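You operate a simulated robot arm through the tools that you are given. There is no shell and no other tool. Be economical: measure what you need, move in short steps, check, and stop when the job is done.

You run a simulated robot arm. Do the job below in one go: nothing can be reset, and whatever is moved stays where it is left.

Task
Smooth the batting pad, roll the pieced strip's seam flat and lay the strip on the batting.
Fine: use the paddle and the seam roller, and put both back. Lay the strip lengthwise, its clip at the other end from the pad's.

Only the result counts: the job must be done as asked and must still hold three seconds after the hand-in. Knocking over, shifting, dropping, spilling or breaking anything else fails it.

Robot
A 7-joint arm with a three-finger gripper, on a carriage that runs on a rail from [-5, 1802] to [2, -678] (x, y) and turns from -3.875 to 1.92 rad about z. Base frame: it is fixed where the carriage stands at the start and does not move with it; the origin is on the floor, on the carriage's upright axis, x ahead of it, y to its left, z up; the surface under the hand at the start is at about z = 903. Readings come in mm, rad, newtons and seconds.
With the tool pointing down near the work surface it reaches from about 220 to 740 mm from the robot's upright axis, wherever it stands. Its first joint turns from -2.007 to 2.007 rad. Places, roughly: paddle with white grip (13x9x7 cm) [500, -400, 900]; seam roller with white grip (11x3x9 cm) [500, -600, 1000]. Payload 2.69 kg.
The TCP is the grasp point between the finger pads, 30 mm short of the fingertips. In the tool frame z runs along the fingers and y along their closing line. The gripper opens to 128 mm. The gripper's body begins 117 mm behind the TCP.
Orientation is told as [roll, pitch, yaw] about the base's x, y, z axes, in that order, counted from this pose: with the fingers straight down and closing along the base's y, the tool's x points along the base's -x, its y along +y and its z along -z.

Tools
- The arm moves only by the tool send_rows. Its argument "plan" is a list of rows, each an object of numbers (a shift or turn left out is 0, a gripper value left out holds the last): "dx", "dy", "dz": the shift along the base's x, y, z in units of 20 mm (1.0 is 20 mm); "rx", "ry", "rz": the turn, a rotation vector about the base's x, y, z in units of 5 degrees (1.0 is 5 degrees); "grip": the opening in per cent of the stroke, from 0 (shut) to 100 (fully open). In form: [{"dx": .., "dy": .., "dz": .., "rx": .., "ry": .., "rz": .., "grip": ..}, ...]. A call has 1 to 8 rows; each row shifts and turns the commanded pose from where the row before left it. A call with a number of a shift or a turn outside -1 to 1 is refused whole. Each row takes 0.2 s and may step no farther than 50 mm and 0.15 rad from the row before; otherwise, or with a gripper value out of range, the whole call is refused. A pose out of reach is approached as far as the arm can. The call stops where the force on the tool passes 90 N (or 10 N more than at its start, if that is more) or the arm is blocked; 0.2 s more then pass. Each finger halts on what it meets, pressing with about 21 N; the grip force reading is that of the motor and also rises with nothing between the fingers. The clock runs only during rows and for 0.2 s after the last one: add rows that do not move to give the fingers time. The reply holds the time, the measured pose of the TCP, the force on the tool along the base axes, the opening and the grip force, in the units named above and with some noise, with the torque about the TCP (base axes, N m) and any sound that the robot's microphone picked up.
- Cameras (640 x 400 px; columns grow to the right, rows downward): "scene" is now at [10.7, 135.2, 1728.9]; the picture's right is [-0.42, -0.91, 0.00], its down [-0.63, 0.29, -0.72] and it looks along [0.66, -0.30, -0.69] (base axes); focal length 256 px, centre (320, 200). "wrist" rides on the gripper at [58, 54, -131] in the tool frame; the picture's right is [-0.68, 0.74, 0.00], its down [-0.61, -0.57, -0.55] and it looks along [-0.40, -0.37, 0.84] (tool axes); focal length 234 px, centre (320, 200). There is no depth. A picture from a camera that has moved, and an enlarged one, comes with that camera's place and axes in the base frame and with its lens. The place of the scene camera against the robot may be out by one fixed shift of up to 12 mm in any direction.
- camera(camera): a new picture of that camera. No time passes.
- raise_lower(by): slides the trunk up (or, below 0, down) by that many mm; the arm and the scene camera ride with it, the base frame stays. It gives what a move gives, with no picture.
- steer(legs): drives the robot by 1 to 6 legs, each [ahead, left, turn to the left] in mm, mm and rad, along the robot's own axes; the way and the turn of a leg run together, so that a leg with both is an arc; at most 1500 mm and 3.142 rad a leg. The arm and the cameras ride along, it lands a little off, and it stops where it bumps. It keeps to its track: a leg is cut to what the track allows. It gives what a move gives.
- aim_head(pan, tilt): turns the head with the scene camera to pan (to the left, within 2.705 rad either way) and tilt (down, from -0.506 to 1.204), counted from straight ahead of the robot. It gives what a move gives.
- zoom(camera, box): a new picture of the part [left, top, right, bottom] of that camera's present view, enlarged. No time passes.
- close_job(): hands the job in; it is judged then, once.

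Go step by step. Nothing tells you exact positions but the pictures and the camera data: compare them with the known pose of the tool, close in by small moves and look again before you grip or let go. The budget is 120 turns and 78 pictures, counting those below and the enlarged ones. Unless the task says otherwise, let go and move clear before handing in, and close with one line.

The tools are called after ">>>" by a JSON object that holds its "fn" and its "kwargs". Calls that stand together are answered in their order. send_rows: Moves the arm, as the interface text tells. Its arguments: {"type":"object","properties":{"plan":{"type":"array","items":{"type":"object","properties":{"dx":{"type":"number"},"dy":{"type":"number"},"dz":{"type":"number"},"rx":{"type":"number"},"ry":{"type":"number"},"rz":{"type":"number"},"grip":{"type":"number"}}}}},"required":["plan"]} The other tools are called the same way: raise_lower (by) slides the trunk up or down; steer (legs) drives the base; aim_head (pan, tilt) turns the head that bears the scene camera; camera (camera) takes a picture; zoom (camera, box) takes an enlarged picture of a part of a camera's view; close_job () hands the job in.

At the start:

```text
time_s: 0.0
ee_pos: [565.1, -175.0, 1209.2]
orientation: [0.001, -0.001, 0.001]
contact_force: [-0.9, 0.3, 0.3]
torque: [0.04, 0.0, -0.01]
grip_width: 128.1
grip_force: 0.0
trunk travel left (down, up): [-875.0, 115.0]
robot x, y, heading: [2.3, 0.2, -0.003]
head pan, tilt: [-0.431, 0.763]
```

scene: 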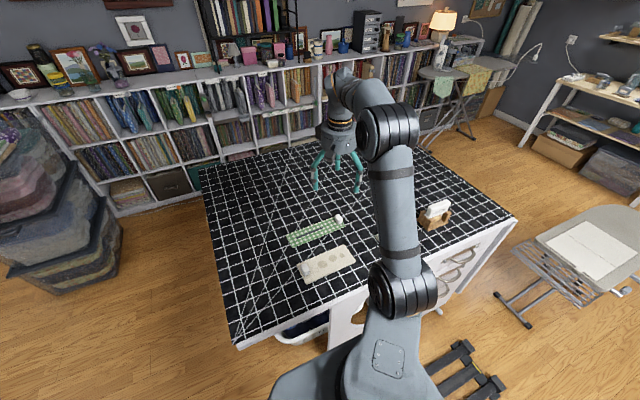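
wrist: 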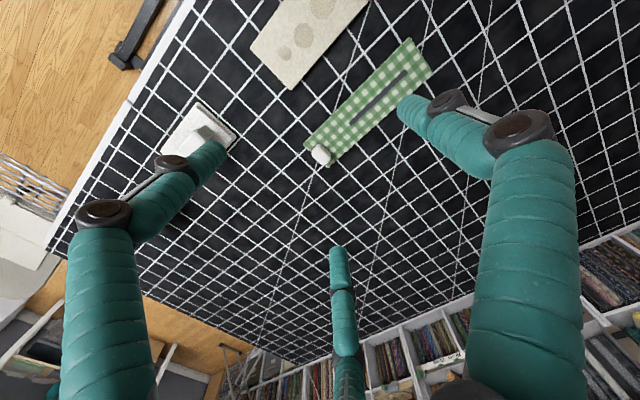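

I see the table with the green strip, the cream batting pad and the paddle; the seam roller is not obvious yet. I'll zoom in on each region first.

>>> {"fn": "zoom", "kwargs": {"camera": "scene", "box": [270, 200, 370, 300]}}

>>> {"fn": "zoom", "kwargs": {"camera": "scene", "box": [400, 180, 640, 330]}}

>>> {"fn": "zoom", "kwargs": {"camera": "wrist", "box": [140, 0, 440, 187]}}

```text
4.00 times, centred on (320, 250) of scene
camera zoom: at [10.7, 135.2, 1728.9], right [-0.42, -0.91, 0.0], down [-0.63, 0.29, -0.72], along [0.66, -0.3, -0.69], focal length 1025 px, centre (320, 0)
```

zoom: 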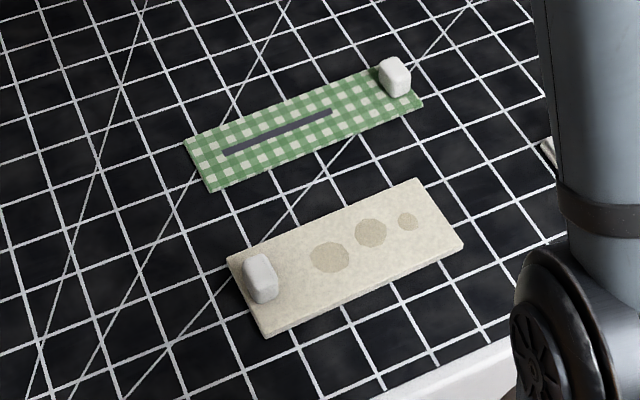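

```text
2.67 times, centred on (520, 255) of scene
camera zoom: at [10.7, 135.2, 1728.9], right [-0.42, -0.91, 0.0], down [-0.63, 0.29, -0.72], along [0.66, -0.3, -0.69], focal length 684 px, centre (-213, 53)
```

zoom: 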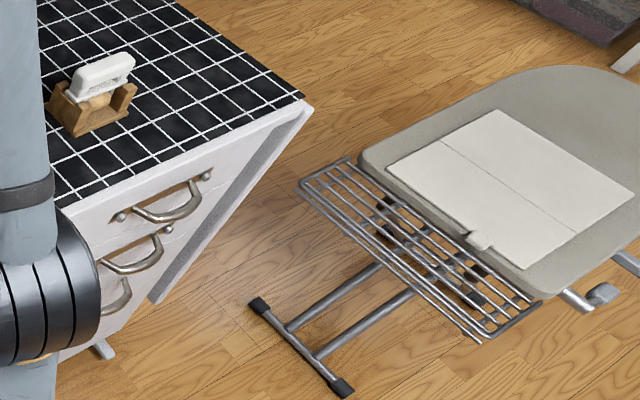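

```text
2.13 times, centred on (290, 94) of wrist
camera zoom: at [506.1, -121.7, 1340.4], right [0.68, 0.74, 0.0], down [0.61, -0.57, 0.55], along [0.4, -0.37, -0.84], focal length 500 px, centre (384, 427)
```

zoom: 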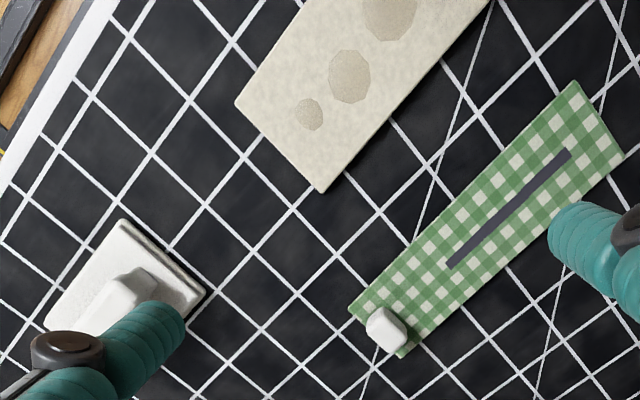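

The roller stands in a wooden cradle near y=-600. The strip lies about x 598..667, y -250..-12, and the pad about x 432..520, y -200..0. I'll slide the base to y≈-280 so everything is in reach, then test the gripper and look around.

>>> {"fn": "steer", "kwargs": {"legs": [[0, -280, 0]]}}

>>> {"fn": "aim_head", "kwargs": {"pan": -0.1, "tilt": 0.9}}

>>> {"fn": "send_rows", "kwargs": {"plan": [{"dx": -1, "grip": 20}, {"dx": -1}, {"dx": -1}, {"dz": -1}, {"dz": -1}, {"dz": -1}, {}, {}]}}

>>> {"fn": "camera", "kwargs": {"camera": "scene"}}

>>> {"fn": "camera", "kwargs": {"camera": "wrist"}}

```text
time_s: 2.0
ee_pos: [565.0, -458.0, 1209.1]
orientation: [0.0, 0.0, -0.001]
contact_force: [0.2, 0.3, 0.5]
torque: [0.02, -0.01, 0.01]
grip_width: 128.0
grip_force: 0.2
trunk travel left (down, up): [-875.0, 115.0]
robot x, y, heading: [1.2, -279.5, 0.003]
head pan, tilt: [-0.431, 0.763]
```

```text
time_s: 2.8
ee_pos: [565.5, -457.8, 1209.9]
orientation: [-0.001, -0.001, -0.002]
contact_force: [0.2, 0.5, -0.7]
torque: [0.0, 0.01, 0.0]
grip_width: 127.8
grip_force: 0.1
trunk travel left (down, up): [-875.0, 115.0]
robot x, y, heading: [2.1, -279.3, -0.003]
head pan, tilt: [-0.099, 0.901]
```

```text
time_s: 4.6
ee_pos: [504.4, -459.1, 1148.1]
orientation: [0.0, -0.002, -0.003]
contact_force: [-0.6, 0.7, 0.3]
torque: [-0.01, 0.03, 0.08]
grip_width: 25.6
grip_force: 0.1
trunk travel left (down, up): [-875.0, 115.0]
robot x, y, heading: [-3.2, -279.6, -0.004]
head pan, tilt: [-0.099, 0.901]
```

```text
72 pictures are left
camera scene: at [12.2, -118.8, 1717.9], right [-0.1, -0.99, 0.0], down [-0.78, 0.08, -0.62], along [0.62, -0.06, -0.78], focal length 256 px, centre (320, 200)
```

scene: 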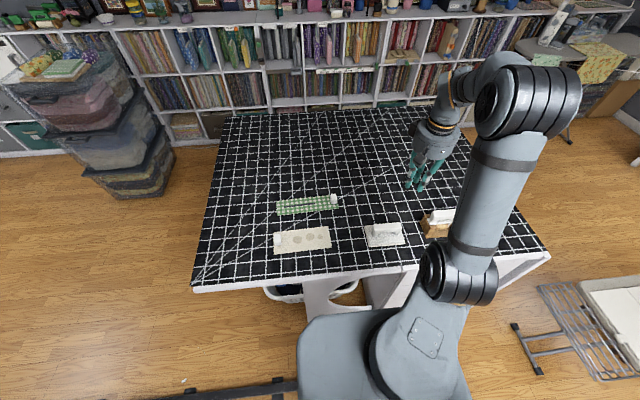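

```text
71 pictures are left
camera wrist: at [445.9, -403.9, 1279.9], right [0.68, 0.73, 0.0], down [0.61, -0.57, 0.55], along [0.4, -0.37, -0.84], focal length 234 px, centre (320, 200)
```

wrist: 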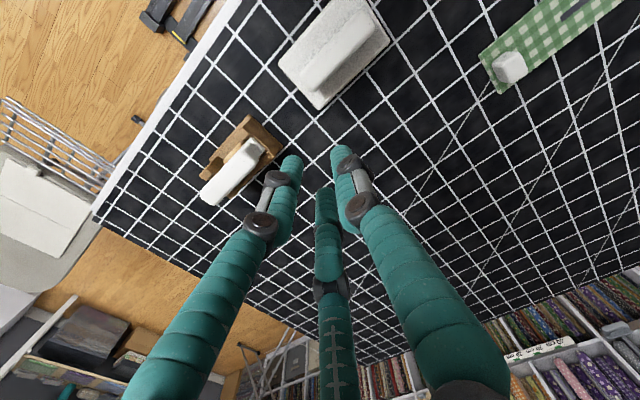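

The hand looks like a three-fingered one, with its tips centred on the TCP. The grips of the paddle and roller both run along y, so I'll yaw by 90° to close along x, opening and moving above the paddle as I turn.

>>> {"fn": "send_rows", "kwargs": {"plan": [{"rz": 1, "dy": 0.5, "grip": 60}, {"rz": 1, "dy": 0.5}, {"rz": 1, "dy": 0.5}, {"rz": 1, "dy": 0.5}, {"rz": 1, "dy": 0.5}, {"rz": 1, "dy": 0.5}, {"rz": 1, "dx": -0.5}, {"rz": 1, "dx": -0.5}]}}

>>> {"fn": "send_rows", "kwargs": {"plan": [{"rz": 1}, {"rz": 1}, {"rz": 1}, {"rz": 1}, {"rz": 1}, {"rz": 1}, {"rz": 1}, {"rz": 1}]}}

>>> {"fn": "send_rows", "kwargs": {"plan": [{"rz": 1}, {"rz": 1}, {}]}}

>>> {"fn": "camera", "kwargs": {"camera": "wrist"}}

>>> {"fn": "zoom", "kwargs": {"camera": "scene", "box": [260, 180, 480, 290]}}

```text
time_s: 6.4
ee_pos: [484.9, -398.6, 1149.2]
orientation: [0.0, -0.001, 0.698]
contact_force: [-0.3, -0.9, -0.4]
torque: [0.01, -0.01, -0.02]
grip_width: 77.0
grip_force: 0.1
trunk travel left (down, up): [-875.0, 115.0]
robot x, y, heading: [2.5, -278.4, -0.007]
head pan, tilt: [-0.099, 0.901]
```

```text
time_s: 8.2
ee_pos: [486.0, -397.7, 1148.8]
orientation: [-0.001, 0.001, 1.396]
contact_force: [0.5, 1.0, -0.5]
torque: [0.01, 0.0, 0.02]
grip_width: 76.9
grip_force: 0.0
trunk travel left (down, up): [-875.0, 115.0]
robot x, y, heading: [2.8, -282.2, -0.005]
head pan, tilt: [-0.099, 0.901]
```

```text
time_s: 9.0
ee_pos: [484.5, -397.3, 1148.8]
orientation: [0.0, -0.001, 1.571]
contact_force: [0.2, 0.6, 0.7]
torque: [0.0, 0.01, -0.02]
grip_width: 76.6
grip_force: 0.1
trunk travel left (down, up): [-875.0, 115.0]
robot x, y, heading: [0.8, -277.8, -0.005]
head pan, tilt: [-0.099, 0.901]
```

```text
70 pictures are left
camera wrist: at [431.3, -455.6, 1280.7], right [-0.74, 0.68, 0.0], down [0.57, 0.61, 0.55], along [0.37, 0.4, -0.84], focal length 234 px, centre (320, 200)
```

wrist: 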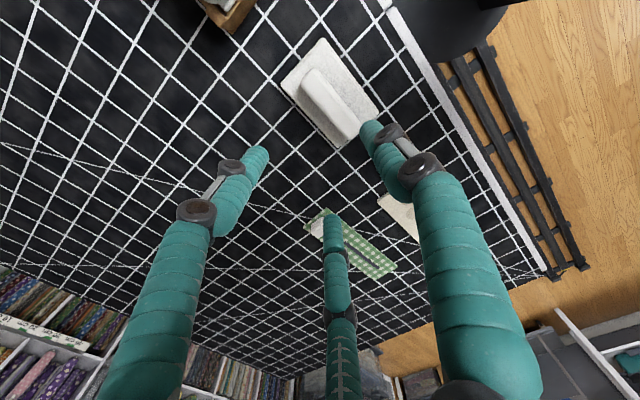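

```text
2.91 times, centred on (370, 235) of scene
camera zoom: at [12.0, -118.8, 1717.9], right [-0.1, -0.99, 0.0], down [-0.78, 0.08, -0.62], along [0.62, -0.06, -0.78], focal length 746 px, centre (174, 98)
```

zoom: 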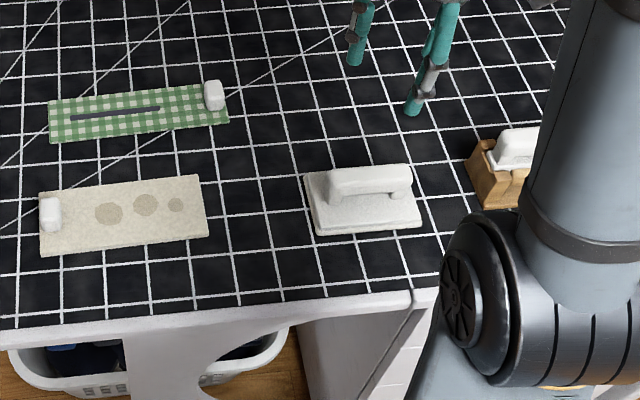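

The paddle has an arched grip along y. I'll enlarge it in the wrist view to measure it.

>>> {"fn": "zoom", "kwargs": {"camera": "wrist", "box": [250, 20, 410, 120]}}

```text
4.00 times, centred on (330, 70) of wrist
camera zoom: at [431.3, -455.6, 1280.7], right [-0.74, 0.68, 0.0], down [0.57, 0.61, 0.55], along [0.37, 0.4, -0.84], focal length 937 px, centre (280, 720)
```

zoom: 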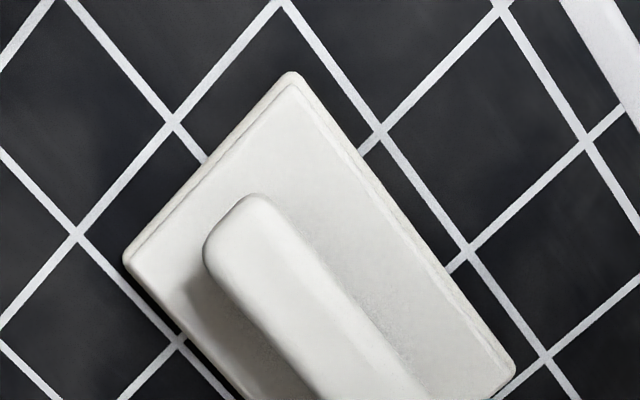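

Paddle plate spans x 422..501, y -460..-334; its grip bar is about 21 mm wide, centred at (460,-398), top near z≈973. I'll descend over it in two stages.

>>> {"fn": "send_rows", "kwargs": {"plan": [{"dx": -0.6, "dz": -1}, {"dx": -0.6, "dz": -1}, {"dz": -1}, {"dz": -1}, {"dz": -1}, {"dz": -1}, {"dz": -1}, {}]}}

>>> {"fn": "camera", "kwargs": {"camera": "wrist"}}

>>> {"fn": "zoom", "kwargs": {"camera": "scene", "box": [340, 170, 440, 260]}}

```text
time_s: 10.8
ee_pos: [461.1, -396.8, 1008.4]
orientation: [-0.001, 0.001, 1.569]
contact_force: [-0.4, -0.4, -0.3]
torque: [-0.01, -0.02, 0.0]
grip_width: 76.8
grip_force: 0.0
trunk travel left (down, up): [-875.0, 115.0]
robot x, y, heading: [-0.3, -279.3, -0.001]
head pan, tilt: [-0.099, 0.901]
```

```text
67 pictures are left
camera wrist: at [407.0, -455.3, 1140.3], right [-0.73, 0.68, 0.0], down [0.57, 0.61, 0.55], along [0.37, 0.4, -0.84], focal length 234 px, centre (320, 200)
```

wrist: 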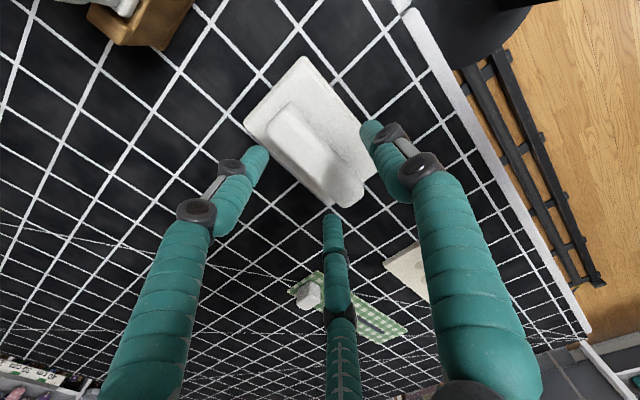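

```text
4.44 times, centred on (390, 215) of scene
camera zoom: at [11.5, -118.7, 1717.9], right [-0.1, -0.99, 0.0], down [-0.78, 0.08, -0.62], along [0.62, -0.06, -0.78], focal length 1139 px, centre (9, 133)
```

zoom: 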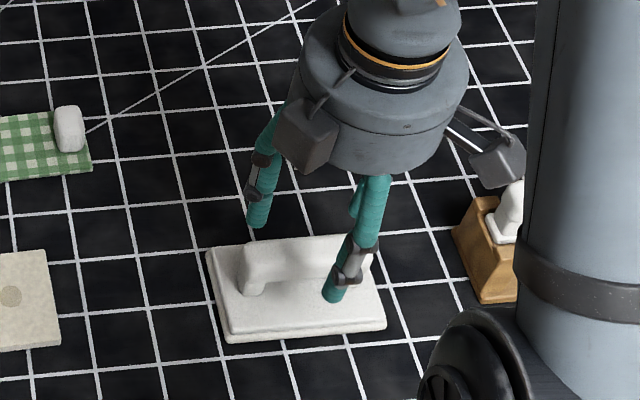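

The hand is centred over the grip, so I'll go down to z≈958 and close.

>>> {"fn": "send_rows", "kwargs": {"plan": [{"dz": -1}, {"dz": -1}, {"dz": -0.5}, {}]}}

>>> {"fn": "send_rows", "kwargs": {"plan": [{"grip": 0}, {}, {}, {}, {}, {}]}}

>>> {"fn": "camera", "kwargs": {"camera": "wrist"}}

```text
time_s: 11.8
ee_pos: [463.1, -398.4, 959.2]
orientation: [0.001, 0.0, 1.57]
contact_force: [0.5, 0.1, -0.1]
torque: [-0.02, -0.01, 0.01]
grip_width: 76.7
grip_force: 0.0
trunk travel left (down, up): [-875.0, 115.0]
robot x, y, heading: [1.8, -281.1, -0.008]
head pan, tilt: [-0.099, 0.901]
```

```text
time_s: 13.2
ee_pos: [461.4, -398.1, 958.0]
orientation: [0.0, 0.0, 1.568]
contact_force: [-0.1, 0.6, -0.6]
torque: [0.05, 0.04, -0.02]
grip_width: 40.9
grip_force: 21.1
trunk travel left (down, up): [-875.0, 115.0]
robot x, y, heading: [-0.5, -279.2, -0.005]
head pan, tilt: [-0.099, 0.901]
```

```text
65 pictures are left
camera wrist: at [407.5, -455.9, 1090.3], right [-0.73, 0.68, 0.0], down [0.57, 0.61, 0.55], along [0.37, 0.4, -0.84], focal length 234 px, centre (320, 200)
```

wrist: 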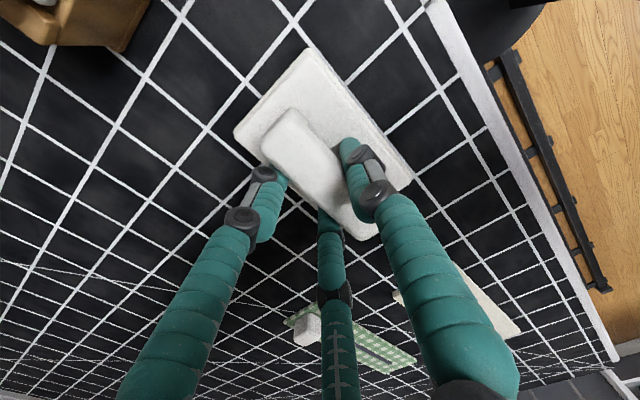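

The grip closed with force at 40.9 mm. I'll lift 40 mm and check that the paddle follows.

>>> {"fn": "send_rows", "kwargs": {"plan": [{"dz": 0.5}, {"dz": 0.5}, {"dz": 1}, {}]}}

>>> {"fn": "zoom", "kwargs": {"camera": "scene", "box": [340, 170, 440, 260]}}

>>> {"fn": "camera", "kwargs": {"camera": "wrist"}}

```text
time_s: 14.2
ee_pos: [460.9, -398.2, 997.5]
orientation: [0.0, 0.001, 1.57]
contact_force: [-0.4, 0.2, -1.2]
torque: [-0.02, 0.01, 0.0]
grip_width: 40.9
grip_force: 21.3
trunk travel left (down, up): [-875.0, 115.0]
robot x, y, heading: [-2.3, -282.2, -0.002]
head pan, tilt: [-0.099, 0.901]
```

```text
4.44 times, centred on (390, 215) of scene
camera zoom: at [12.9, -119.0, 1717.9], right [-0.1, -0.99, 0.0], down [-0.78, 0.08, -0.62], along [0.62, -0.06, -0.78], focal length 1139 px, centre (9, 133)
```

zoom: 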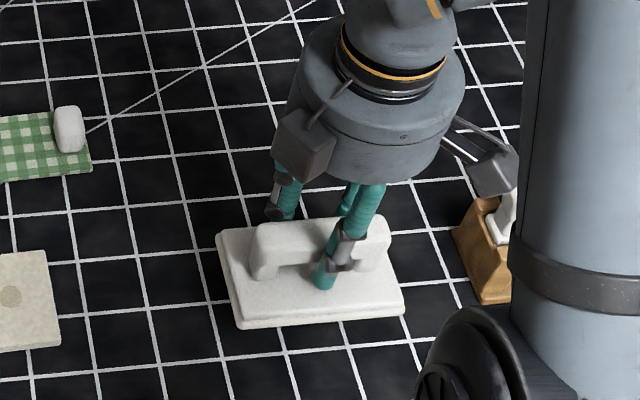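

```text
63 pictures are left
camera wrist: at [408.0, -456.3, 1129.7], right [-0.73, 0.68, 0.0], down [0.57, 0.61, 0.55], along [0.37, 0.4, -0.84], focal length 234 px, centre (320, 200)
```

wrist: 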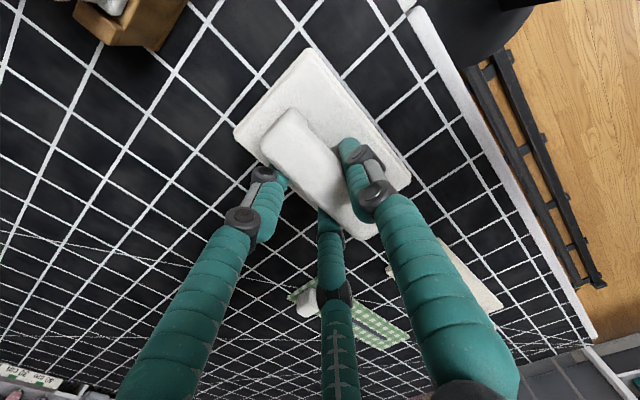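

The paddle is held firmly (home TCP: 461.4, -398.1, 958.0). The pad spans about x 434..515, y -202..-2, with its clip at y≈-17 and three lumps at y≈-86, -130, -170. I'll carry the paddle over the pad.

>>> {"fn": "send_rows", "kwargs": {"plan": [{"dy": 1, "dz": 0.5}, {"dy": 1}, {"dy": 1}, {"dy": 1}, {"dy": 1, "dx": 0.65}, {"dy": 1}, {"dy": 1}, {"dy": 1}]}}

>>> {"fn": "send_rows", "kwargs": {"plan": [{"dy": 1}, {"dy": 1}, {"dy": 1}, {"dy": 1}, {}]}}

>>> {"fn": "camera", "kwargs": {"camera": "wrist"}}

>>> {"fn": "zoom", "kwargs": {"camera": "scene", "box": [250, 180, 390, 270]}}

```text
time_s: 16.0
ee_pos: [474.9, -235.4, 1009.1]
orientation: [0.001, -0.001, 1.567]
contact_force: [0.7, 0.2, -1.1]
torque: [0.01, -0.03, -0.01]
grip_width: 40.7
grip_force: 21.4
trunk travel left (down, up): [-875.0, 115.0]
robot x, y, heading: [0.1, -282.4, -0.003]
head pan, tilt: [-0.099, 0.901]
```

```text
time_s: 17.2
ee_pos: [474.3, -156.8, 1009.7]
orientation: [-0.001, -0.003, 1.569]
contact_force: [-0.1, 0.2, -0.6]
torque: [0.04, -0.01, -0.02]
grip_width: 40.5
grip_force: 21.4
trunk travel left (down, up): [-875.0, 115.0]
robot x, y, heading: [2.3, -280.8, -0.001]
head pan, tilt: [-0.099, 0.901]
```

```text
62 pictures are left
camera wrist: at [420.1, -215.6, 1140.3], right [-0.73, 0.68, 0.0], down [0.57, 0.61, 0.55], along [0.37, 0.4, -0.84], focal length 234 px, centre (320, 200)
```

wrist: 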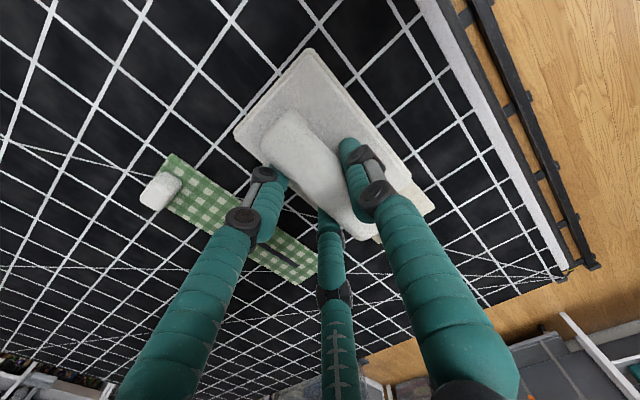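

```text
4.44 times, centred on (320, 225) of scene
camera zoom: at [12.2, -119.8, 1718.0], right [-0.1, -0.99, 0.0], down [-0.78, 0.08, -0.62], along [0.62, -0.06, -0.78], focal length 1139 px, centre (320, 89)
```

zoom: 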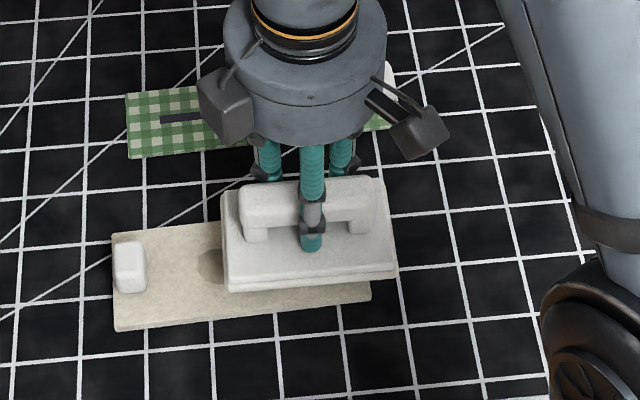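

Positioned over the pad. I'll lower in shrinking steps until contact shows.

>>> {"fn": "send_rows", "kwargs": {"plan": [{"dz": -1}, {"dz": -0.5}, {}]}}

>>> {"fn": "send_rows", "kwargs": {"plan": [{"dz": -0.2}, {}]}}

>>> {"fn": "send_rows", "kwargs": {"plan": [{"dz": -0.15}, {}]}}

>>> {"fn": "send_rows", "kwargs": {"plan": [{"dz": -0.1}, {}]}}

```text
time_s: 18.0
ee_pos: [473.6, -158.9, 978.8]
orientation: [-0.001, -0.002, 1.569]
contact_force: [0.4, 0.4, -1.4]
torque: [-0.02, 0.0, 0.04]
grip_width: 40.6
grip_force: 21.3
trunk travel left (down, up): [-875.0, 115.0]
robot x, y, heading: [-1.7, -282.2, -0.002]
head pan, tilt: [-0.099, 0.901]
```

```text
time_s: 18.6
ee_pos: [475.0, -158.2, 974.5]
orientation: [0.0, 0.001, 1.568]
contact_force: [0.2, 0.5, -1.3]
torque: [0.01, 0.02, 0.0]
grip_width: 40.8
grip_force: 20.9
trunk travel left (down, up): [-875.0, 115.0]
robot x, y, heading: [-1.5, -279.6, 0.002]
head pan, tilt: [-0.099, 0.901]
```

```text
time_s: 19.2
ee_pos: [474.5, -156.0, 971.0]
orientation: [0.002, 0.0, 1.57]
contact_force: [0.2, 0.0, -0.4]
torque: [0.01, -0.03, -0.01]
grip_width: 40.7
grip_force: 21.3
trunk travel left (down, up): [-875.0, 115.0]
robot x, y, heading: [3.5, -279.3, -0.0]
head pan, tilt: [-0.099, 0.901]
```

```text
time_s: 19.8
ee_pos: [475.3, -157.6, 968.9]
orientation: [0.0, 0.001, 1.567]
contact_force: [-0.1, -0.2, -1.6]
torque: [-0.04, -0.01, 0.01]
grip_width: 40.4
grip_force: 20.7
trunk travel left (down, up): [-875.0, 115.0]
robot x, y, heading: [-1.3, -280.1, -0.004]
head pan, tilt: [-0.099, 0.901]
```

>>> {"fn": "send_rows", "kwargs": {"plan": [{"dz": -0.1}, {}]}}

>>> {"fn": "send_rows", "kwargs": {"plan": [{"dz": -0.1}, {}]}}

>>> {"fn": "send_rows", "kwargs": {"plan": [{"dz": -0.1}, {}]}}

```text
time_s: 20.4
ee_pos: [475.0, -158.6, 968.4]
orientation: [-0.002, -0.002, 1.571]
contact_force: [1.7, -0.3, 12.6]
torque: [0.02, 0.21, 0.0]
grip_width: 40.6
grip_force: 21.0
trunk travel left (down, up): [-875.0, 115.0]
robot x, y, heading: [1.4, -280.7, -0.002]
head pan, tilt: [-0.099, 0.901]
```

```text
time_s: 21.0
ee_pos: [473.4, -158.5, 966.8]
orientation: [-0.006, -0.005, 1.569]
contact_force: [4.0, 0.8, 38.3]
torque: [-0.05, 0.36, -0.06]
grip_width: 40.6
grip_force: 20.9
trunk travel left (down, up): [-875.0, 115.0]
robot x, y, heading: [0.5, -279.8, 0.002]
head pan, tilt: [-0.099, 0.901]
```

```text
time_s: 21.6
ee_pos: [473.1, -157.8, 964.4]
orientation: [-0.002, -0.002, 1.572]
contact_force: [5.1, 1.1, 30.1]
torque: [0.04, 0.13, -0.07]
grip_width: 41.3
grip_force: 21.3
trunk travel left (down, up): [-875.0, 115.0]
robot x, y, heading: [3.0, -280.0, -0.005]
head pan, tilt: [-0.099, 0.901]
```

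Contact at about z≈968 with 12 N, and the grip then slipped slightly under more load. I'll back off to a lighter press.

>>> {"fn": "send_rows", "kwargs": {"plan": [{"dz": 0.06}, {}]}}

```text
time_s: 22.2
ee_pos: [473.2, -157.9, 964.2]
orientation: [0.004, 0.001, 1.569]
contact_force: [0.4, 1.7, 9.7]
torque: [0.08, 0.07, 0.01]
grip_width: 40.6
grip_force: 20.4
trunk travel left (down, up): [-875.0, 115.0]
robot x, y, heading: [1.8, -282.3, 0.001]
head pan, tilt: [-0.099, 0.901]
```

About 10 N now. I'll sweep along the pad toward the clip (stopping short of it) and look.

>>> {"fn": "send_rows", "kwargs": {"plan": [{"dy": 0.35}, {"dy": 0.35}, {"dy": 0.35}, {"dy": 0.35}, {"dy": 0.35}, {"dy": 0.35}, {"dy": 0.35}, {"dy": 0.2}]}}

>>> {"fn": "zoom", "kwargs": {"camera": "scene", "box": [250, 180, 390, 270]}}

```text
time_s: 24.0
ee_pos: [475.1, -104.8, 966.1]
orientation: [-0.002, 0.001, 1.569]
contact_force: [0.3, 0.1, -1.5]
torque: [0.01, 0.01, 0.0]
grip_width: 40.6
grip_force: 20.9
trunk travel left (down, up): [-875.0, 115.0]
robot x, y, heading: [0.2, -278.5, 0.003]
head pan, tilt: [-0.099, 0.901]
```

```text
4.44 times, centred on (320, 225) of scene
camera zoom: at [12.1, -118.7, 1717.9], right [-0.1, -0.99, 0.0], down [-0.78, 0.08, -0.62], along [0.62, -0.06, -0.78], focal length 1139 px, centre (320, 89)
```

zoom: 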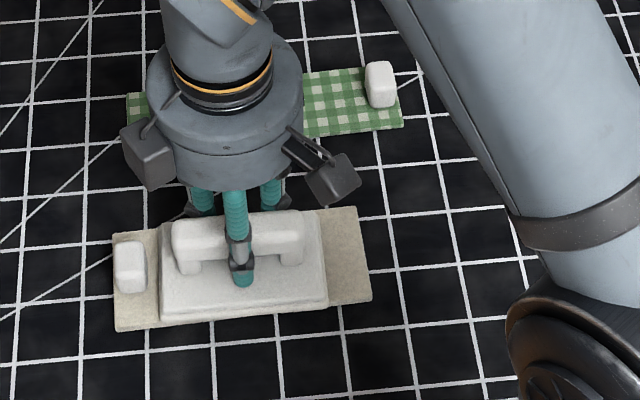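

The exposed part already looks smooth, but contact was lost along the way. I'll press again and sweep back.

>>> {"fn": "send_rows", "kwargs": {"plan": [{"dz": -0.1}, {}]}}

>>> {"fn": "send_rows", "kwargs": {"plan": [{"dz": -0.08}, {}]}}

```text
time_s: 24.6
ee_pos: [473.6, -105.0, 964.1]
orientation: [0.0, -0.001, 1.569]
contact_force: [1.2, -0.5, 15.1]
torque: [-0.52, 0.26, 0.02]
grip_width: 40.5
grip_force: 20.8
trunk travel left (down, up): [-875.0, 115.0]
robot x, y, heading: [-0.9, -283.0, 0.001]
head pan, tilt: [-0.099, 0.901]
```

```text
time_s: 25.2
ee_pos: [475.0, -104.3, 964.2]
orientation: [-0.007, -0.003, 1.568]
contact_force: [3.5, -1.0, 36.4]
torque: [-0.07, 0.34, -0.01]
grip_width: 40.3
grip_force: 20.9
trunk travel left (down, up): [-875.0, 115.0]
robot x, y, heading: [1.9, -281.5, 0.0]
head pan, tilt: [-0.099, 0.901]
```

>>> {"fn": "send_rows", "kwargs": {"plan": [{"dz": 0.06}, {}]}}

>>> {"fn": "send_rows", "kwargs": {"plan": [{"dy": -0.5}, {"dy": -0.5}, {"dy": -0.5}, {"dy": -0.5}]}}

>>> {"fn": "send_rows", "kwargs": {"plan": [{"dy": -0.5}, {"dy": -0.5}, {"dy": -0.5}, {"dy": -0.5}]}}

```text
time_s: 25.8
ee_pos: [472.8, -104.4, 963.4]
orientation: [-0.002, -0.002, 1.569]
contact_force: [4.0, 0.5, 28.5]
torque: [0.2, 0.15, -0.05]
grip_width: 40.6
grip_force: 20.6
trunk travel left (down, up): [-875.0, 115.0]
robot x, y, heading: [5.1, -282.6, -0.001]
head pan, tilt: [-0.099, 0.901]
```

```text
time_s: 26.8
ee_pos: [472.9, -144.5, 963.1]
orientation: [-0.002, 0.001, 1.569]
contact_force: [0.7, 9.3, 26.3]
torque: [0.12, 0.19, -0.02]
grip_width: 40.6
grip_force: 20.6
trunk travel left (down, up): [-875.0, 115.0]
robot x, y, heading: [0.3, -279.8, -0.002]
head pan, tilt: [-0.099, 0.901]
```

```text
time_s: 27.8
ee_pos: [472.9, -184.3, 963.3]
orientation: [-0.001, 0.0, 1.567]
contact_force: [-0.2, 6.2, 21.0]
torque: [0.24, 0.16, -0.01]
grip_width: 40.4
grip_force: 20.8
trunk travel left (down, up): [-875.0, 115.0]
robot x, y, heading: [0.6, -278.7, -0.004]
head pan, tilt: [-0.099, 0.901]
```

A firm 20–26 N stroke went back across. I'll lift and move off to see the pad.

>>> {"fn": "send_rows", "kwargs": {"plan": [{"dz": 0.5}, {"dz": 1}, {"dz": 1, "dy": -1}, {"dy": -1}, {"dy": -1}, {"dy": -1}, {"dy": -1}, {}]}}

>>> {"fn": "zoom", "kwargs": {"camera": "scene", "box": [250, 180, 390, 270]}}

```text
time_s: 29.6
ee_pos: [473.5, -283.6, 1012.8]
orientation: [0.002, 0.0, 1.57]
contact_force: [0.0, -0.3, -1.2]
torque: [-0.06, -0.03, 0.01]
grip_width: 40.3
grip_force: 20.8
trunk travel left (down, up): [-875.0, 115.0]
robot x, y, heading: [-0.4, -282.4, -0.004]
head pan, tilt: [-0.099, 0.901]
```

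```text
4.44 times, centred on (320, 225) of scene
camera zoom: at [12.2, -118.0, 1717.8], right [-0.1, -0.99, 0.0], down [-0.78, 0.08, -0.62], along [0.62, -0.06, -0.78], focal length 1139 px, centre (320, 89)
```

zoom: 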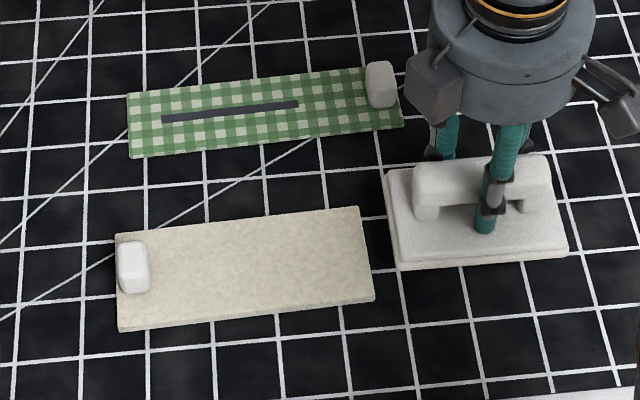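

All lumps are gone and the pad has hardly moved. I'll return the paddle to its home, lowering gently.

>>> {"fn": "send_rows", "kwargs": {"plan": [{"dy": -1}, {"dy": -1}, {"dy": -1}, {"dy": -1, "dx": -0.6}, {"dy": -1}, {"dy": -0.72}, {}]}}

>>> {"fn": "send_rows", "kwargs": {"plan": [{"dz": -1}, {"dz": -1}, {"dz": -0.4}, {}]}}

>>> {"fn": "zoom", "kwargs": {"camera": "scene", "box": [340, 170, 440, 260]}}

```text
time_s: 31.2
ee_pos: [460.7, -399.9, 1013.2]
orientation: [0.002, 0.001, 1.569]
contact_force: [-0.9, -0.7, -0.3]
torque: [0.01, 0.01, 0.02]
grip_width: 40.5
grip_force: 21.4
trunk travel left (down, up): [-875.0, 115.0]
robot x, y, heading: [-1.9, -281.7, 0.001]
head pan, tilt: [-0.099, 0.901]
```

```text
time_s: 32.2
ee_pos: [461.2, -399.8, 965.9]
orientation: [-0.001, -0.002, 1.569]
contact_force: [-0.4, 0.4, -1.0]
torque: [0.02, -0.01, 0.0]
grip_width: 40.6
grip_force: 20.7
trunk travel left (down, up): [-875.0, 115.0]
robot x, y, heading: [-1.1, -278.9, 0.0]
head pan, tilt: [-0.099, 0.901]
```

```text
4.44 times, centred on (390, 215) of scene
camera zoom: at [12.1, -118.8, 1717.9], right [-0.1, -0.99, 0.0], down [-0.78, 0.08, -0.62], along [0.62, -0.06, -0.78], focal length 1139 px, centre (9, 133)
```

zoom: 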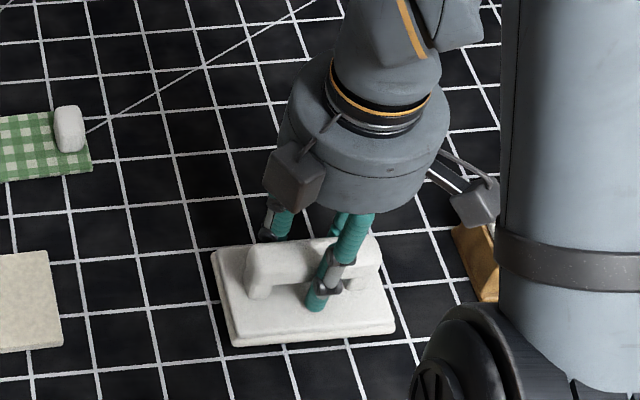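

The paddle sits about 4–5 mm off its original place within the grip, so I'll correct by +5 mm x and +4 mm y and set it down.

>>> {"fn": "send_rows", "kwargs": {"plan": [{"dx": 0.25, "dy": 0.22}, {"dz": -0.25}, {}]}}

>>> {"fn": "send_rows", "kwargs": {"plan": [{"dz": -0.2}, {}]}}

>>> {"fn": "send_rows", "kwargs": {"plan": [{"dz": -0.12}, {}]}}

```text
time_s: 33.0
ee_pos: [467.0, -395.7, 960.5]
orientation: [0.002, 0.001, 1.569]
contact_force: [0.6, 0.1, -1.1]
torque: [0.01, -0.02, 0.01]
grip_width: 40.6
grip_force: 20.9
trunk travel left (down, up): [-875.0, 115.0]
robot x, y, heading: [-0.2, -283.2, -0.002]
head pan, tilt: [-0.099, 0.901]
```

```text
time_s: 33.6
ee_pos: [466.6, -394.6, 955.5]
orientation: [0.003, 0.001, 1.569]
contact_force: [0.3, 0.2, -0.9]
torque: [0.01, 0.0, -0.01]
grip_width: 40.4
grip_force: 20.7
trunk travel left (down, up): [-875.0, 115.0]
robot x, y, heading: [-0.2, -277.5, -0.003]
head pan, tilt: [-0.099, 0.901]
```

```text
time_s: 34.2
ee_pos: [466.3, -395.3, 953.6]
orientation: [0.0, 0.0, 1.569]
contact_force: [0.4, -0.9, 7.5]
torque: [-0.6, 0.2, 0.02]
grip_width: 40.4
grip_force: 20.9
trunk travel left (down, up): [-875.0, 115.0]
robot x, y, heading: [2.0, -281.4, -0.006]
head pan, tilt: [-0.099, 0.901]
```

Contact with the table at z≈954. I'll check the placement before letting go.

>>> {"fn": "zoom", "kwargs": {"camera": "scene", "box": [340, 170, 440, 260]}}

```text
4.44 times, centred on (390, 215) of scene
camera zoom: at [11.3, -118.5, 1718.0], right [-0.1, -0.99, 0.0], down [-0.78, 0.08, -0.62], along [0.62, -0.06, -0.78], focal length 1139 px, centre (9, 133)
```

zoom: 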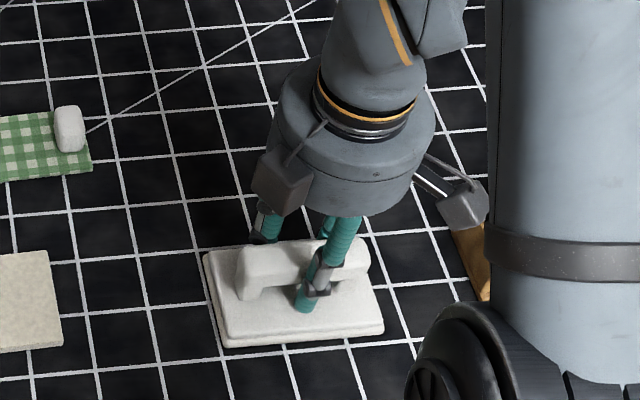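

Within about 4 mm; I'll nudge +4 mm in x, then release and rise.

>>> {"fn": "send_rows", "kwargs": {"plan": [{"dz": 0.12}, {"dx": 0.2}, {"dz": -0.12}, {"grip": 65}, {}, {}, {}]}}

>>> {"fn": "send_rows", "kwargs": {"plan": [{"dz": 0.5}, {"dz": 1}, {"dz": 1}, {"dz": 1}, {"dz": 1}, {}]}}

>>> {"fn": "zoom", "kwargs": {"camera": "scene", "box": [340, 170, 440, 260]}}

>>> {"fn": "camera", "kwargs": {"camera": "wrist"}}

```text
time_s: 35.8
ee_pos: [470.8, -395.9, 953.0]
orientation: [0.0, -0.001, 1.569]
contact_force: [0.2, 0.0, -0.2]
torque: [-0.03, -0.02, 0.0]
grip_width: 83.3
grip_force: 0.0
trunk travel left (down, up): [-875.0, 115.0]
robot x, y, heading: [-1.1, -280.1, -0.003]
head pan, tilt: [-0.099, 0.901]
```

```text
time_s: 37.2
ee_pos: [472.3, -393.8, 1044.4]
orientation: [0.002, 0.0, 1.569]
contact_force: [0.3, -0.7, -0.5]
torque: [0.03, 0.01, 0.02]
grip_width: 83.1
grip_force: 0.1
trunk travel left (down, up): [-875.0, 115.0]
robot x, y, heading: [-1.7, -279.9, -0.004]
head pan, tilt: [-0.099, 0.901]
```

```text
4.44 times, centred on (390, 215) of scene
camera zoom: at [12.6, -118.9, 1717.9], right [-0.1, -0.99, 0.0], down [-0.78, 0.08, -0.62], along [0.62, -0.06, -0.78], focal length 1139 px, centre (9, 133)
```

zoom: 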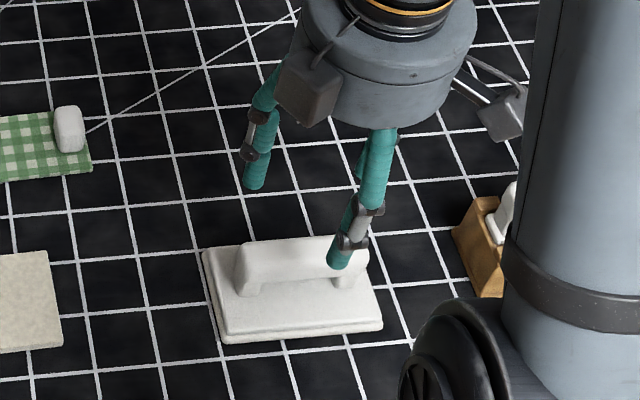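

```text
55 pictures are left
camera wrist: at [417.6, -452.5, 1174.7], right [-0.73, 0.68, 0.0], down [0.57, 0.61, 0.55], along [0.37, 0.4, -0.84], focal length 234 px, centre (320, 200)
```

wrist: 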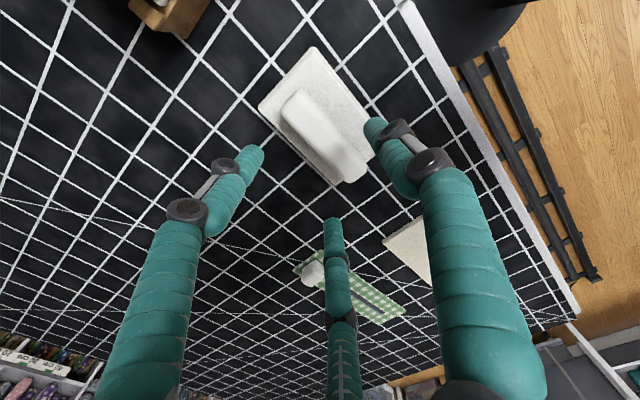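

The paddle is home within about 3 mm. Next I'll rise and travel to the roller cradle.

>>> {"fn": "send_rows", "kwargs": {"plan": [{"dz": 1}, {"dz": 1}, {"dz": 1}, {"dz": 1}, {"dz": 1}, {"dz": 1}, {"dy": -1}, {"dy": -1}]}}

>>> {"fn": "send_rows", "kwargs": {"plan": [{"dy": -1}, {"dy": -1}, {"dy": -1}, {"dy": -1, "dx": 0.5}, {"dy": -1}, {"dy": -1}, {"dy": -1}, {}]}}

>>> {"fn": "camera", "kwargs": {"camera": "wrist"}}

>>> {"fn": "zoom", "kwargs": {"camera": "wrist", "box": [230, 20, 430, 145]}}

```text
time_s: 39.0
ee_pos: [469.8, -435.1, 1163.5]
orientation: [-0.001, -0.001, 1.568]
contact_force: [-0.7, 0.0, -0.8]
torque: [0.02, -0.01, 0.04]
grip_width: 83.0
grip_force: 0.0
trunk travel left (down, up): [-875.0, 115.0]
robot x, y, heading: [-1.0, -278.9, -0.005]
head pan, tilt: [-0.099, 0.901]
```

```text
time_s: 40.8
ee_pos: [480.5, -573.1, 1164.9]
orientation: [0.002, -0.002, 1.569]
contact_force: [-0.4, -0.7, -0.2]
torque: [-0.01, -0.06, -0.01]
grip_width: 83.2
grip_force: 0.2
trunk travel left (down, up): [-875.0, 115.0]
robot x, y, heading: [-0.4, -276.5, -0.006]
head pan, tilt: [-0.099, 0.901]
```

```text
54 pictures are left
camera wrist: at [427.1, -631.8, 1296.0], right [-0.74, 0.68, 0.0], down [0.57, 0.61, 0.55], along [0.37, 0.4, -0.84], focal length 234 px, centre (320, 200)
```

wrist: 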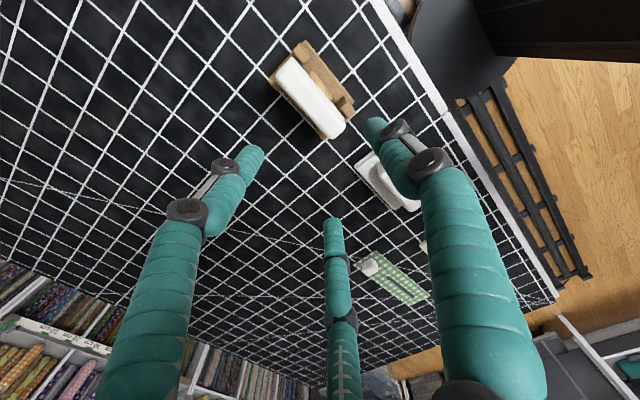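

```text
3.20 times, centred on (330, 82) of wrist
camera zoom: at [427.1, -631.8, 1296.0], right [-0.74, 0.68, 0.0], down [0.57, 0.61, 0.55], along [0.37, 0.4, -0.84], focal length 749 px, centre (288, 576)
```

zoom: 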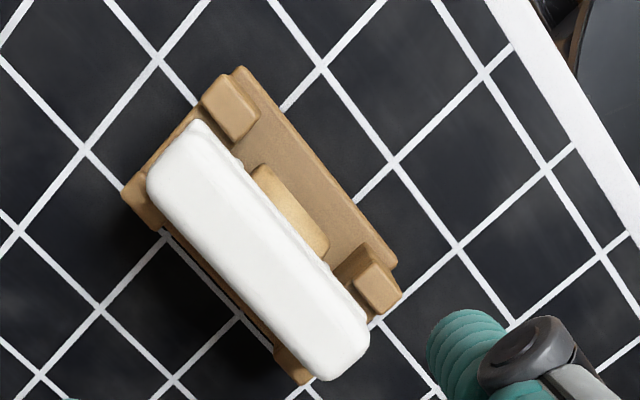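

The roller's grip bar runs along y, centred at about (468,-600), top at z≈1010. I'll check the height from the scene camera while descending part way.

>>> {"fn": "send_rows", "kwargs": {"plan": [{"dy": -0.7, "dx": -0.3, "dz": -1}, {"dy": -0.65, "dx": -0.3, "dz": -1}, {"dz": -1}, {"dz": -1}, {"dz": -0.5}, {}]}}

>>> {"fn": "aim_head", "kwargs": {"pan": -0.6, "tilt": 0.9}}

>>> {"fn": "camera", "kwargs": {"camera": "scene"}}

>>> {"fn": "zoom", "kwargs": {"camera": "wrist", "box": [200, 40, 440, 190]}}

```text
time_s: 42.2
ee_pos: [468.6, -600.7, 1073.2]
orientation: [0.0, 0.001, 1.569]
contact_force: [-0.3, 0.1, -0.3]
torque: [-0.02, -0.01, -0.01]
grip_width: 82.9
grip_force: 0.0
trunk travel left (down, up): [-875.0, 115.0]
robot x, y, heading: [3.1, -282.5, -0.004]
head pan, tilt: [-0.099, 0.901]
```

```text
time_s: 43.1
ee_pos: [468.9, -601.0, 1074.6]
orientation: [0.001, 0.001, 1.569]
contact_force: [0.9, 0.4, 0.7]
torque: [-0.04, -0.03, 0.0]
grip_width: 83.1
grip_force: 0.0
trunk travel left (down, up): [-875.0, 115.0]
robot x, y, heading: [-1.8, -281.5, 0.001]
head pan, tilt: [-0.6, 0.901]
```

```text
52 pictures are left
camera scene: at [-0.9, -153.8, 1717.9], right [-0.57, -0.82, 0.0], down [-0.65, 0.44, -0.62], along [0.51, -0.35, -0.78], focal length 256 px, centre (320, 200)
```

scene: 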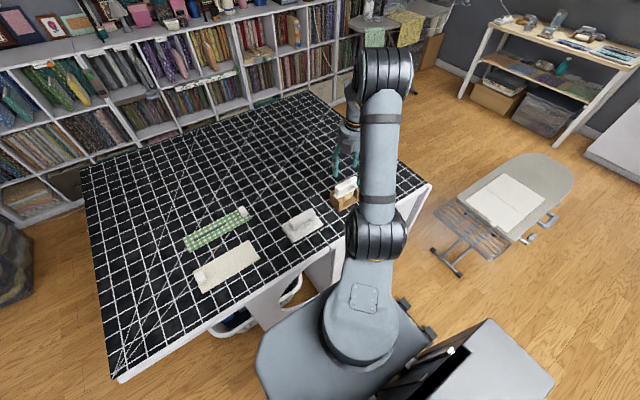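

```text
2.67 times, centred on (320, 115) of wrist
camera zoom: at [415.0, -659.2, 1205.1], right [-0.73, 0.68, 0.0], down [0.57, 0.61, 0.55], along [0.37, 0.4, -0.84], focal length 624 px, centre (320, 427)
```

zoom: 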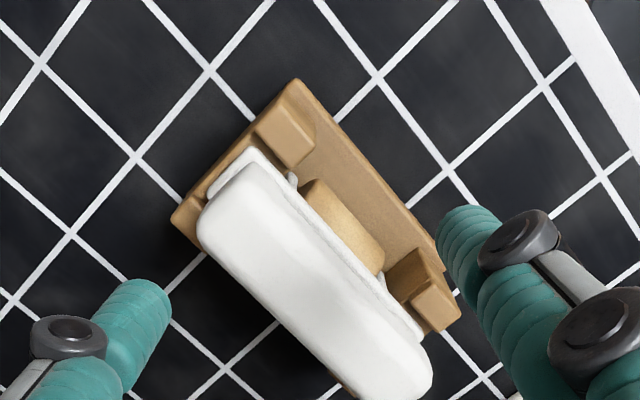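

The bar is centred under the hand at about (467,-604), with a wooden wheel beneath it. I'll lower to z≈995 and take a scene enlargement before closing.

>>> {"fn": "send_rows", "kwargs": {"plan": [{"dz": -1}, {"dz": -1}, {"dz": -1}, {"dz": -0.6}, {}]}}

>>> {"fn": "zoom", "kwargs": {"camera": "scene", "box": [300, 140, 380, 220]}}

>>> {"fn": "zoom", "kwargs": {"camera": "wrist", "box": [200, 40, 440, 190]}}

```text
time_s: 44.3
ee_pos: [469.4, -601.4, 1001.1]
orientation: [0.0, 0.001, 1.568]
contact_force: [-0.4, -0.4, -0.8]
torque: [0.0, 0.02, -0.02]
grip_width: 83.5
grip_force: 0.0
trunk travel left (down, up): [-875.0, 115.0]
robot x, y, heading: [0.4, -277.7, -0.001]
head pan, tilt: [-0.6, 0.901]
```

```text
5.00 times, centred on (340, 180) of scene
camera zoom: at [-1.0, -153.8, 1717.9], right [-0.57, -0.82, 0.0], down [-0.65, 0.44, -0.62], along [0.51, -0.35, -0.78], focal length 1282 px, centre (220, 300)
```

zoom: 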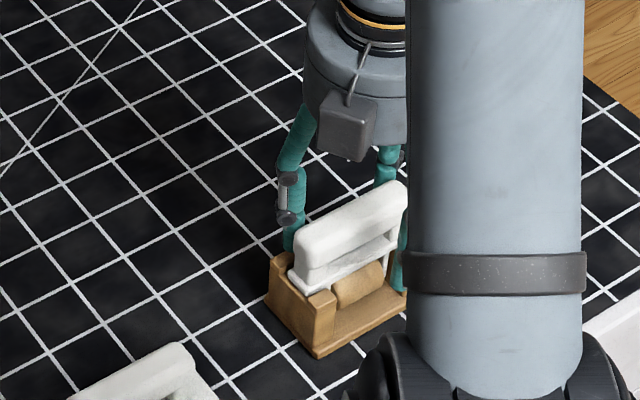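

```text
2.67 times, centred on (320, 115) of wrist
camera zoom: at [414.9, -659.4, 1132.6], right [-0.73, 0.68, 0.0], down [0.57, 0.61, 0.55], along [0.37, 0.4, -0.84], focal length 624 px, centre (320, 427)
```

zoom: 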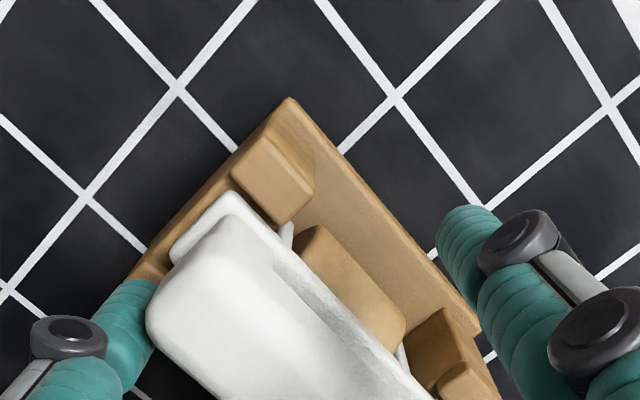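

The wooden cylinder's axis runs along the grip, so for rolling along the seam I must turn it by 90°, back to yaw 0. I'll go 8 mm lower, close and lift straight up.

>>> {"fn": "send_rows", "kwargs": {"plan": [{"dz": -0.4, "dy": -0.1}, {}]}}

>>> {"fn": "send_rows", "kwargs": {"plan": [{"grip": 0}, {}, {}, {}, {}, {}]}}

>>> {"fn": "send_rows", "kwargs": {"plan": [{"dz": 0.25}, {"dz": 0.25}, {"dz": 0.5}, {"dz": 1}, {"dz": 1}, {"dz": 1}, {}]}}

>>> {"fn": "camera", "kwargs": {"camera": "wrist"}}

>>> {"fn": "zoom", "kwargs": {"camera": "scene", "box": [300, 140, 380, 220]}}

```text
time_s: 44.9
ee_pos: [468.2, -603.3, 994.0]
orientation: [0.001, 0.0, 1.57]
contact_force: [-0.3, 0.8, -0.2]
torque: [0.0, 0.01, 0.03]
grip_width: 83.2
grip_force: 0.1
trunk travel left (down, up): [-875.0, 115.0]
robot x, y, heading: [2.1, -279.5, -0.002]
head pan, tilt: [-0.6, 0.901]
```

```text
time_s: 46.3
ee_pos: [469.7, -604.1, 992.9]
orientation: [0.002, 0.002, 1.572]
contact_force: [1.3, -0.8, 0.1]
torque: [0.05, -0.05, 0.0]
grip_width: 41.0
grip_force: 21.3
trunk travel left (down, up): [-875.0, 115.0]
robot x, y, heading: [1.9, -280.5, -0.002]
head pan, tilt: [-0.6, 0.901]
```

```text
time_s: 47.9
ee_pos: [469.9, -603.5, 1074.9]
orientation: [0.0, -0.002, 1.57]
contact_force: [-0.2, -0.8, -2.0]
torque: [-0.02, 0.01, -0.02]
grip_width: 40.8
grip_force: 21.1
trunk travel left (down, up): [-875.0, 115.0]
robot x, y, heading: [-1.7, -277.6, -0.002]
head pan, tilt: [-0.6, 0.901]
```

```text
48 pictures are left
camera wrist: at [415.6, -661.9, 1205.8], right [-0.74, 0.68, 0.0], down [0.57, 0.61, 0.55], along [0.37, 0.4, -0.84], focal length 234 px, centre (320, 200)
```

wrist: 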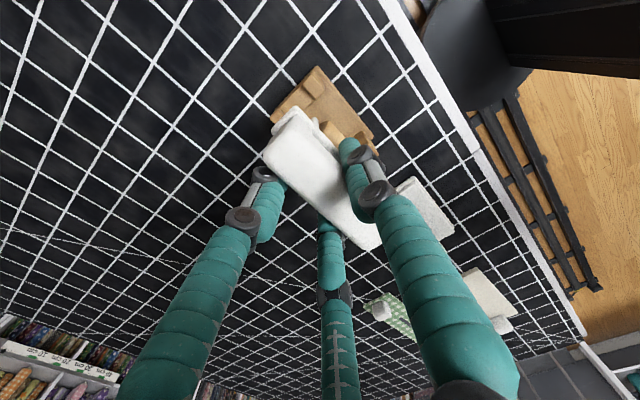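

```text
5.00 times, centred on (340, 180) of scene
camera zoom: at [-0.3, -154.4, 1717.9], right [-0.57, -0.82, 0.0], down [-0.65, 0.44, -0.62], along [0.51, -0.35, -0.78], focal length 1282 px, centre (220, 300)
```

zoom: 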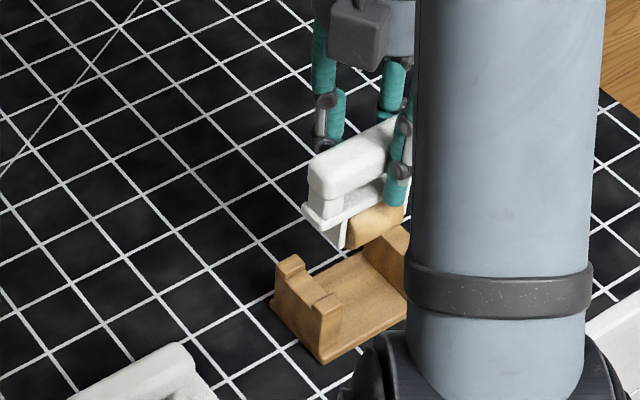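

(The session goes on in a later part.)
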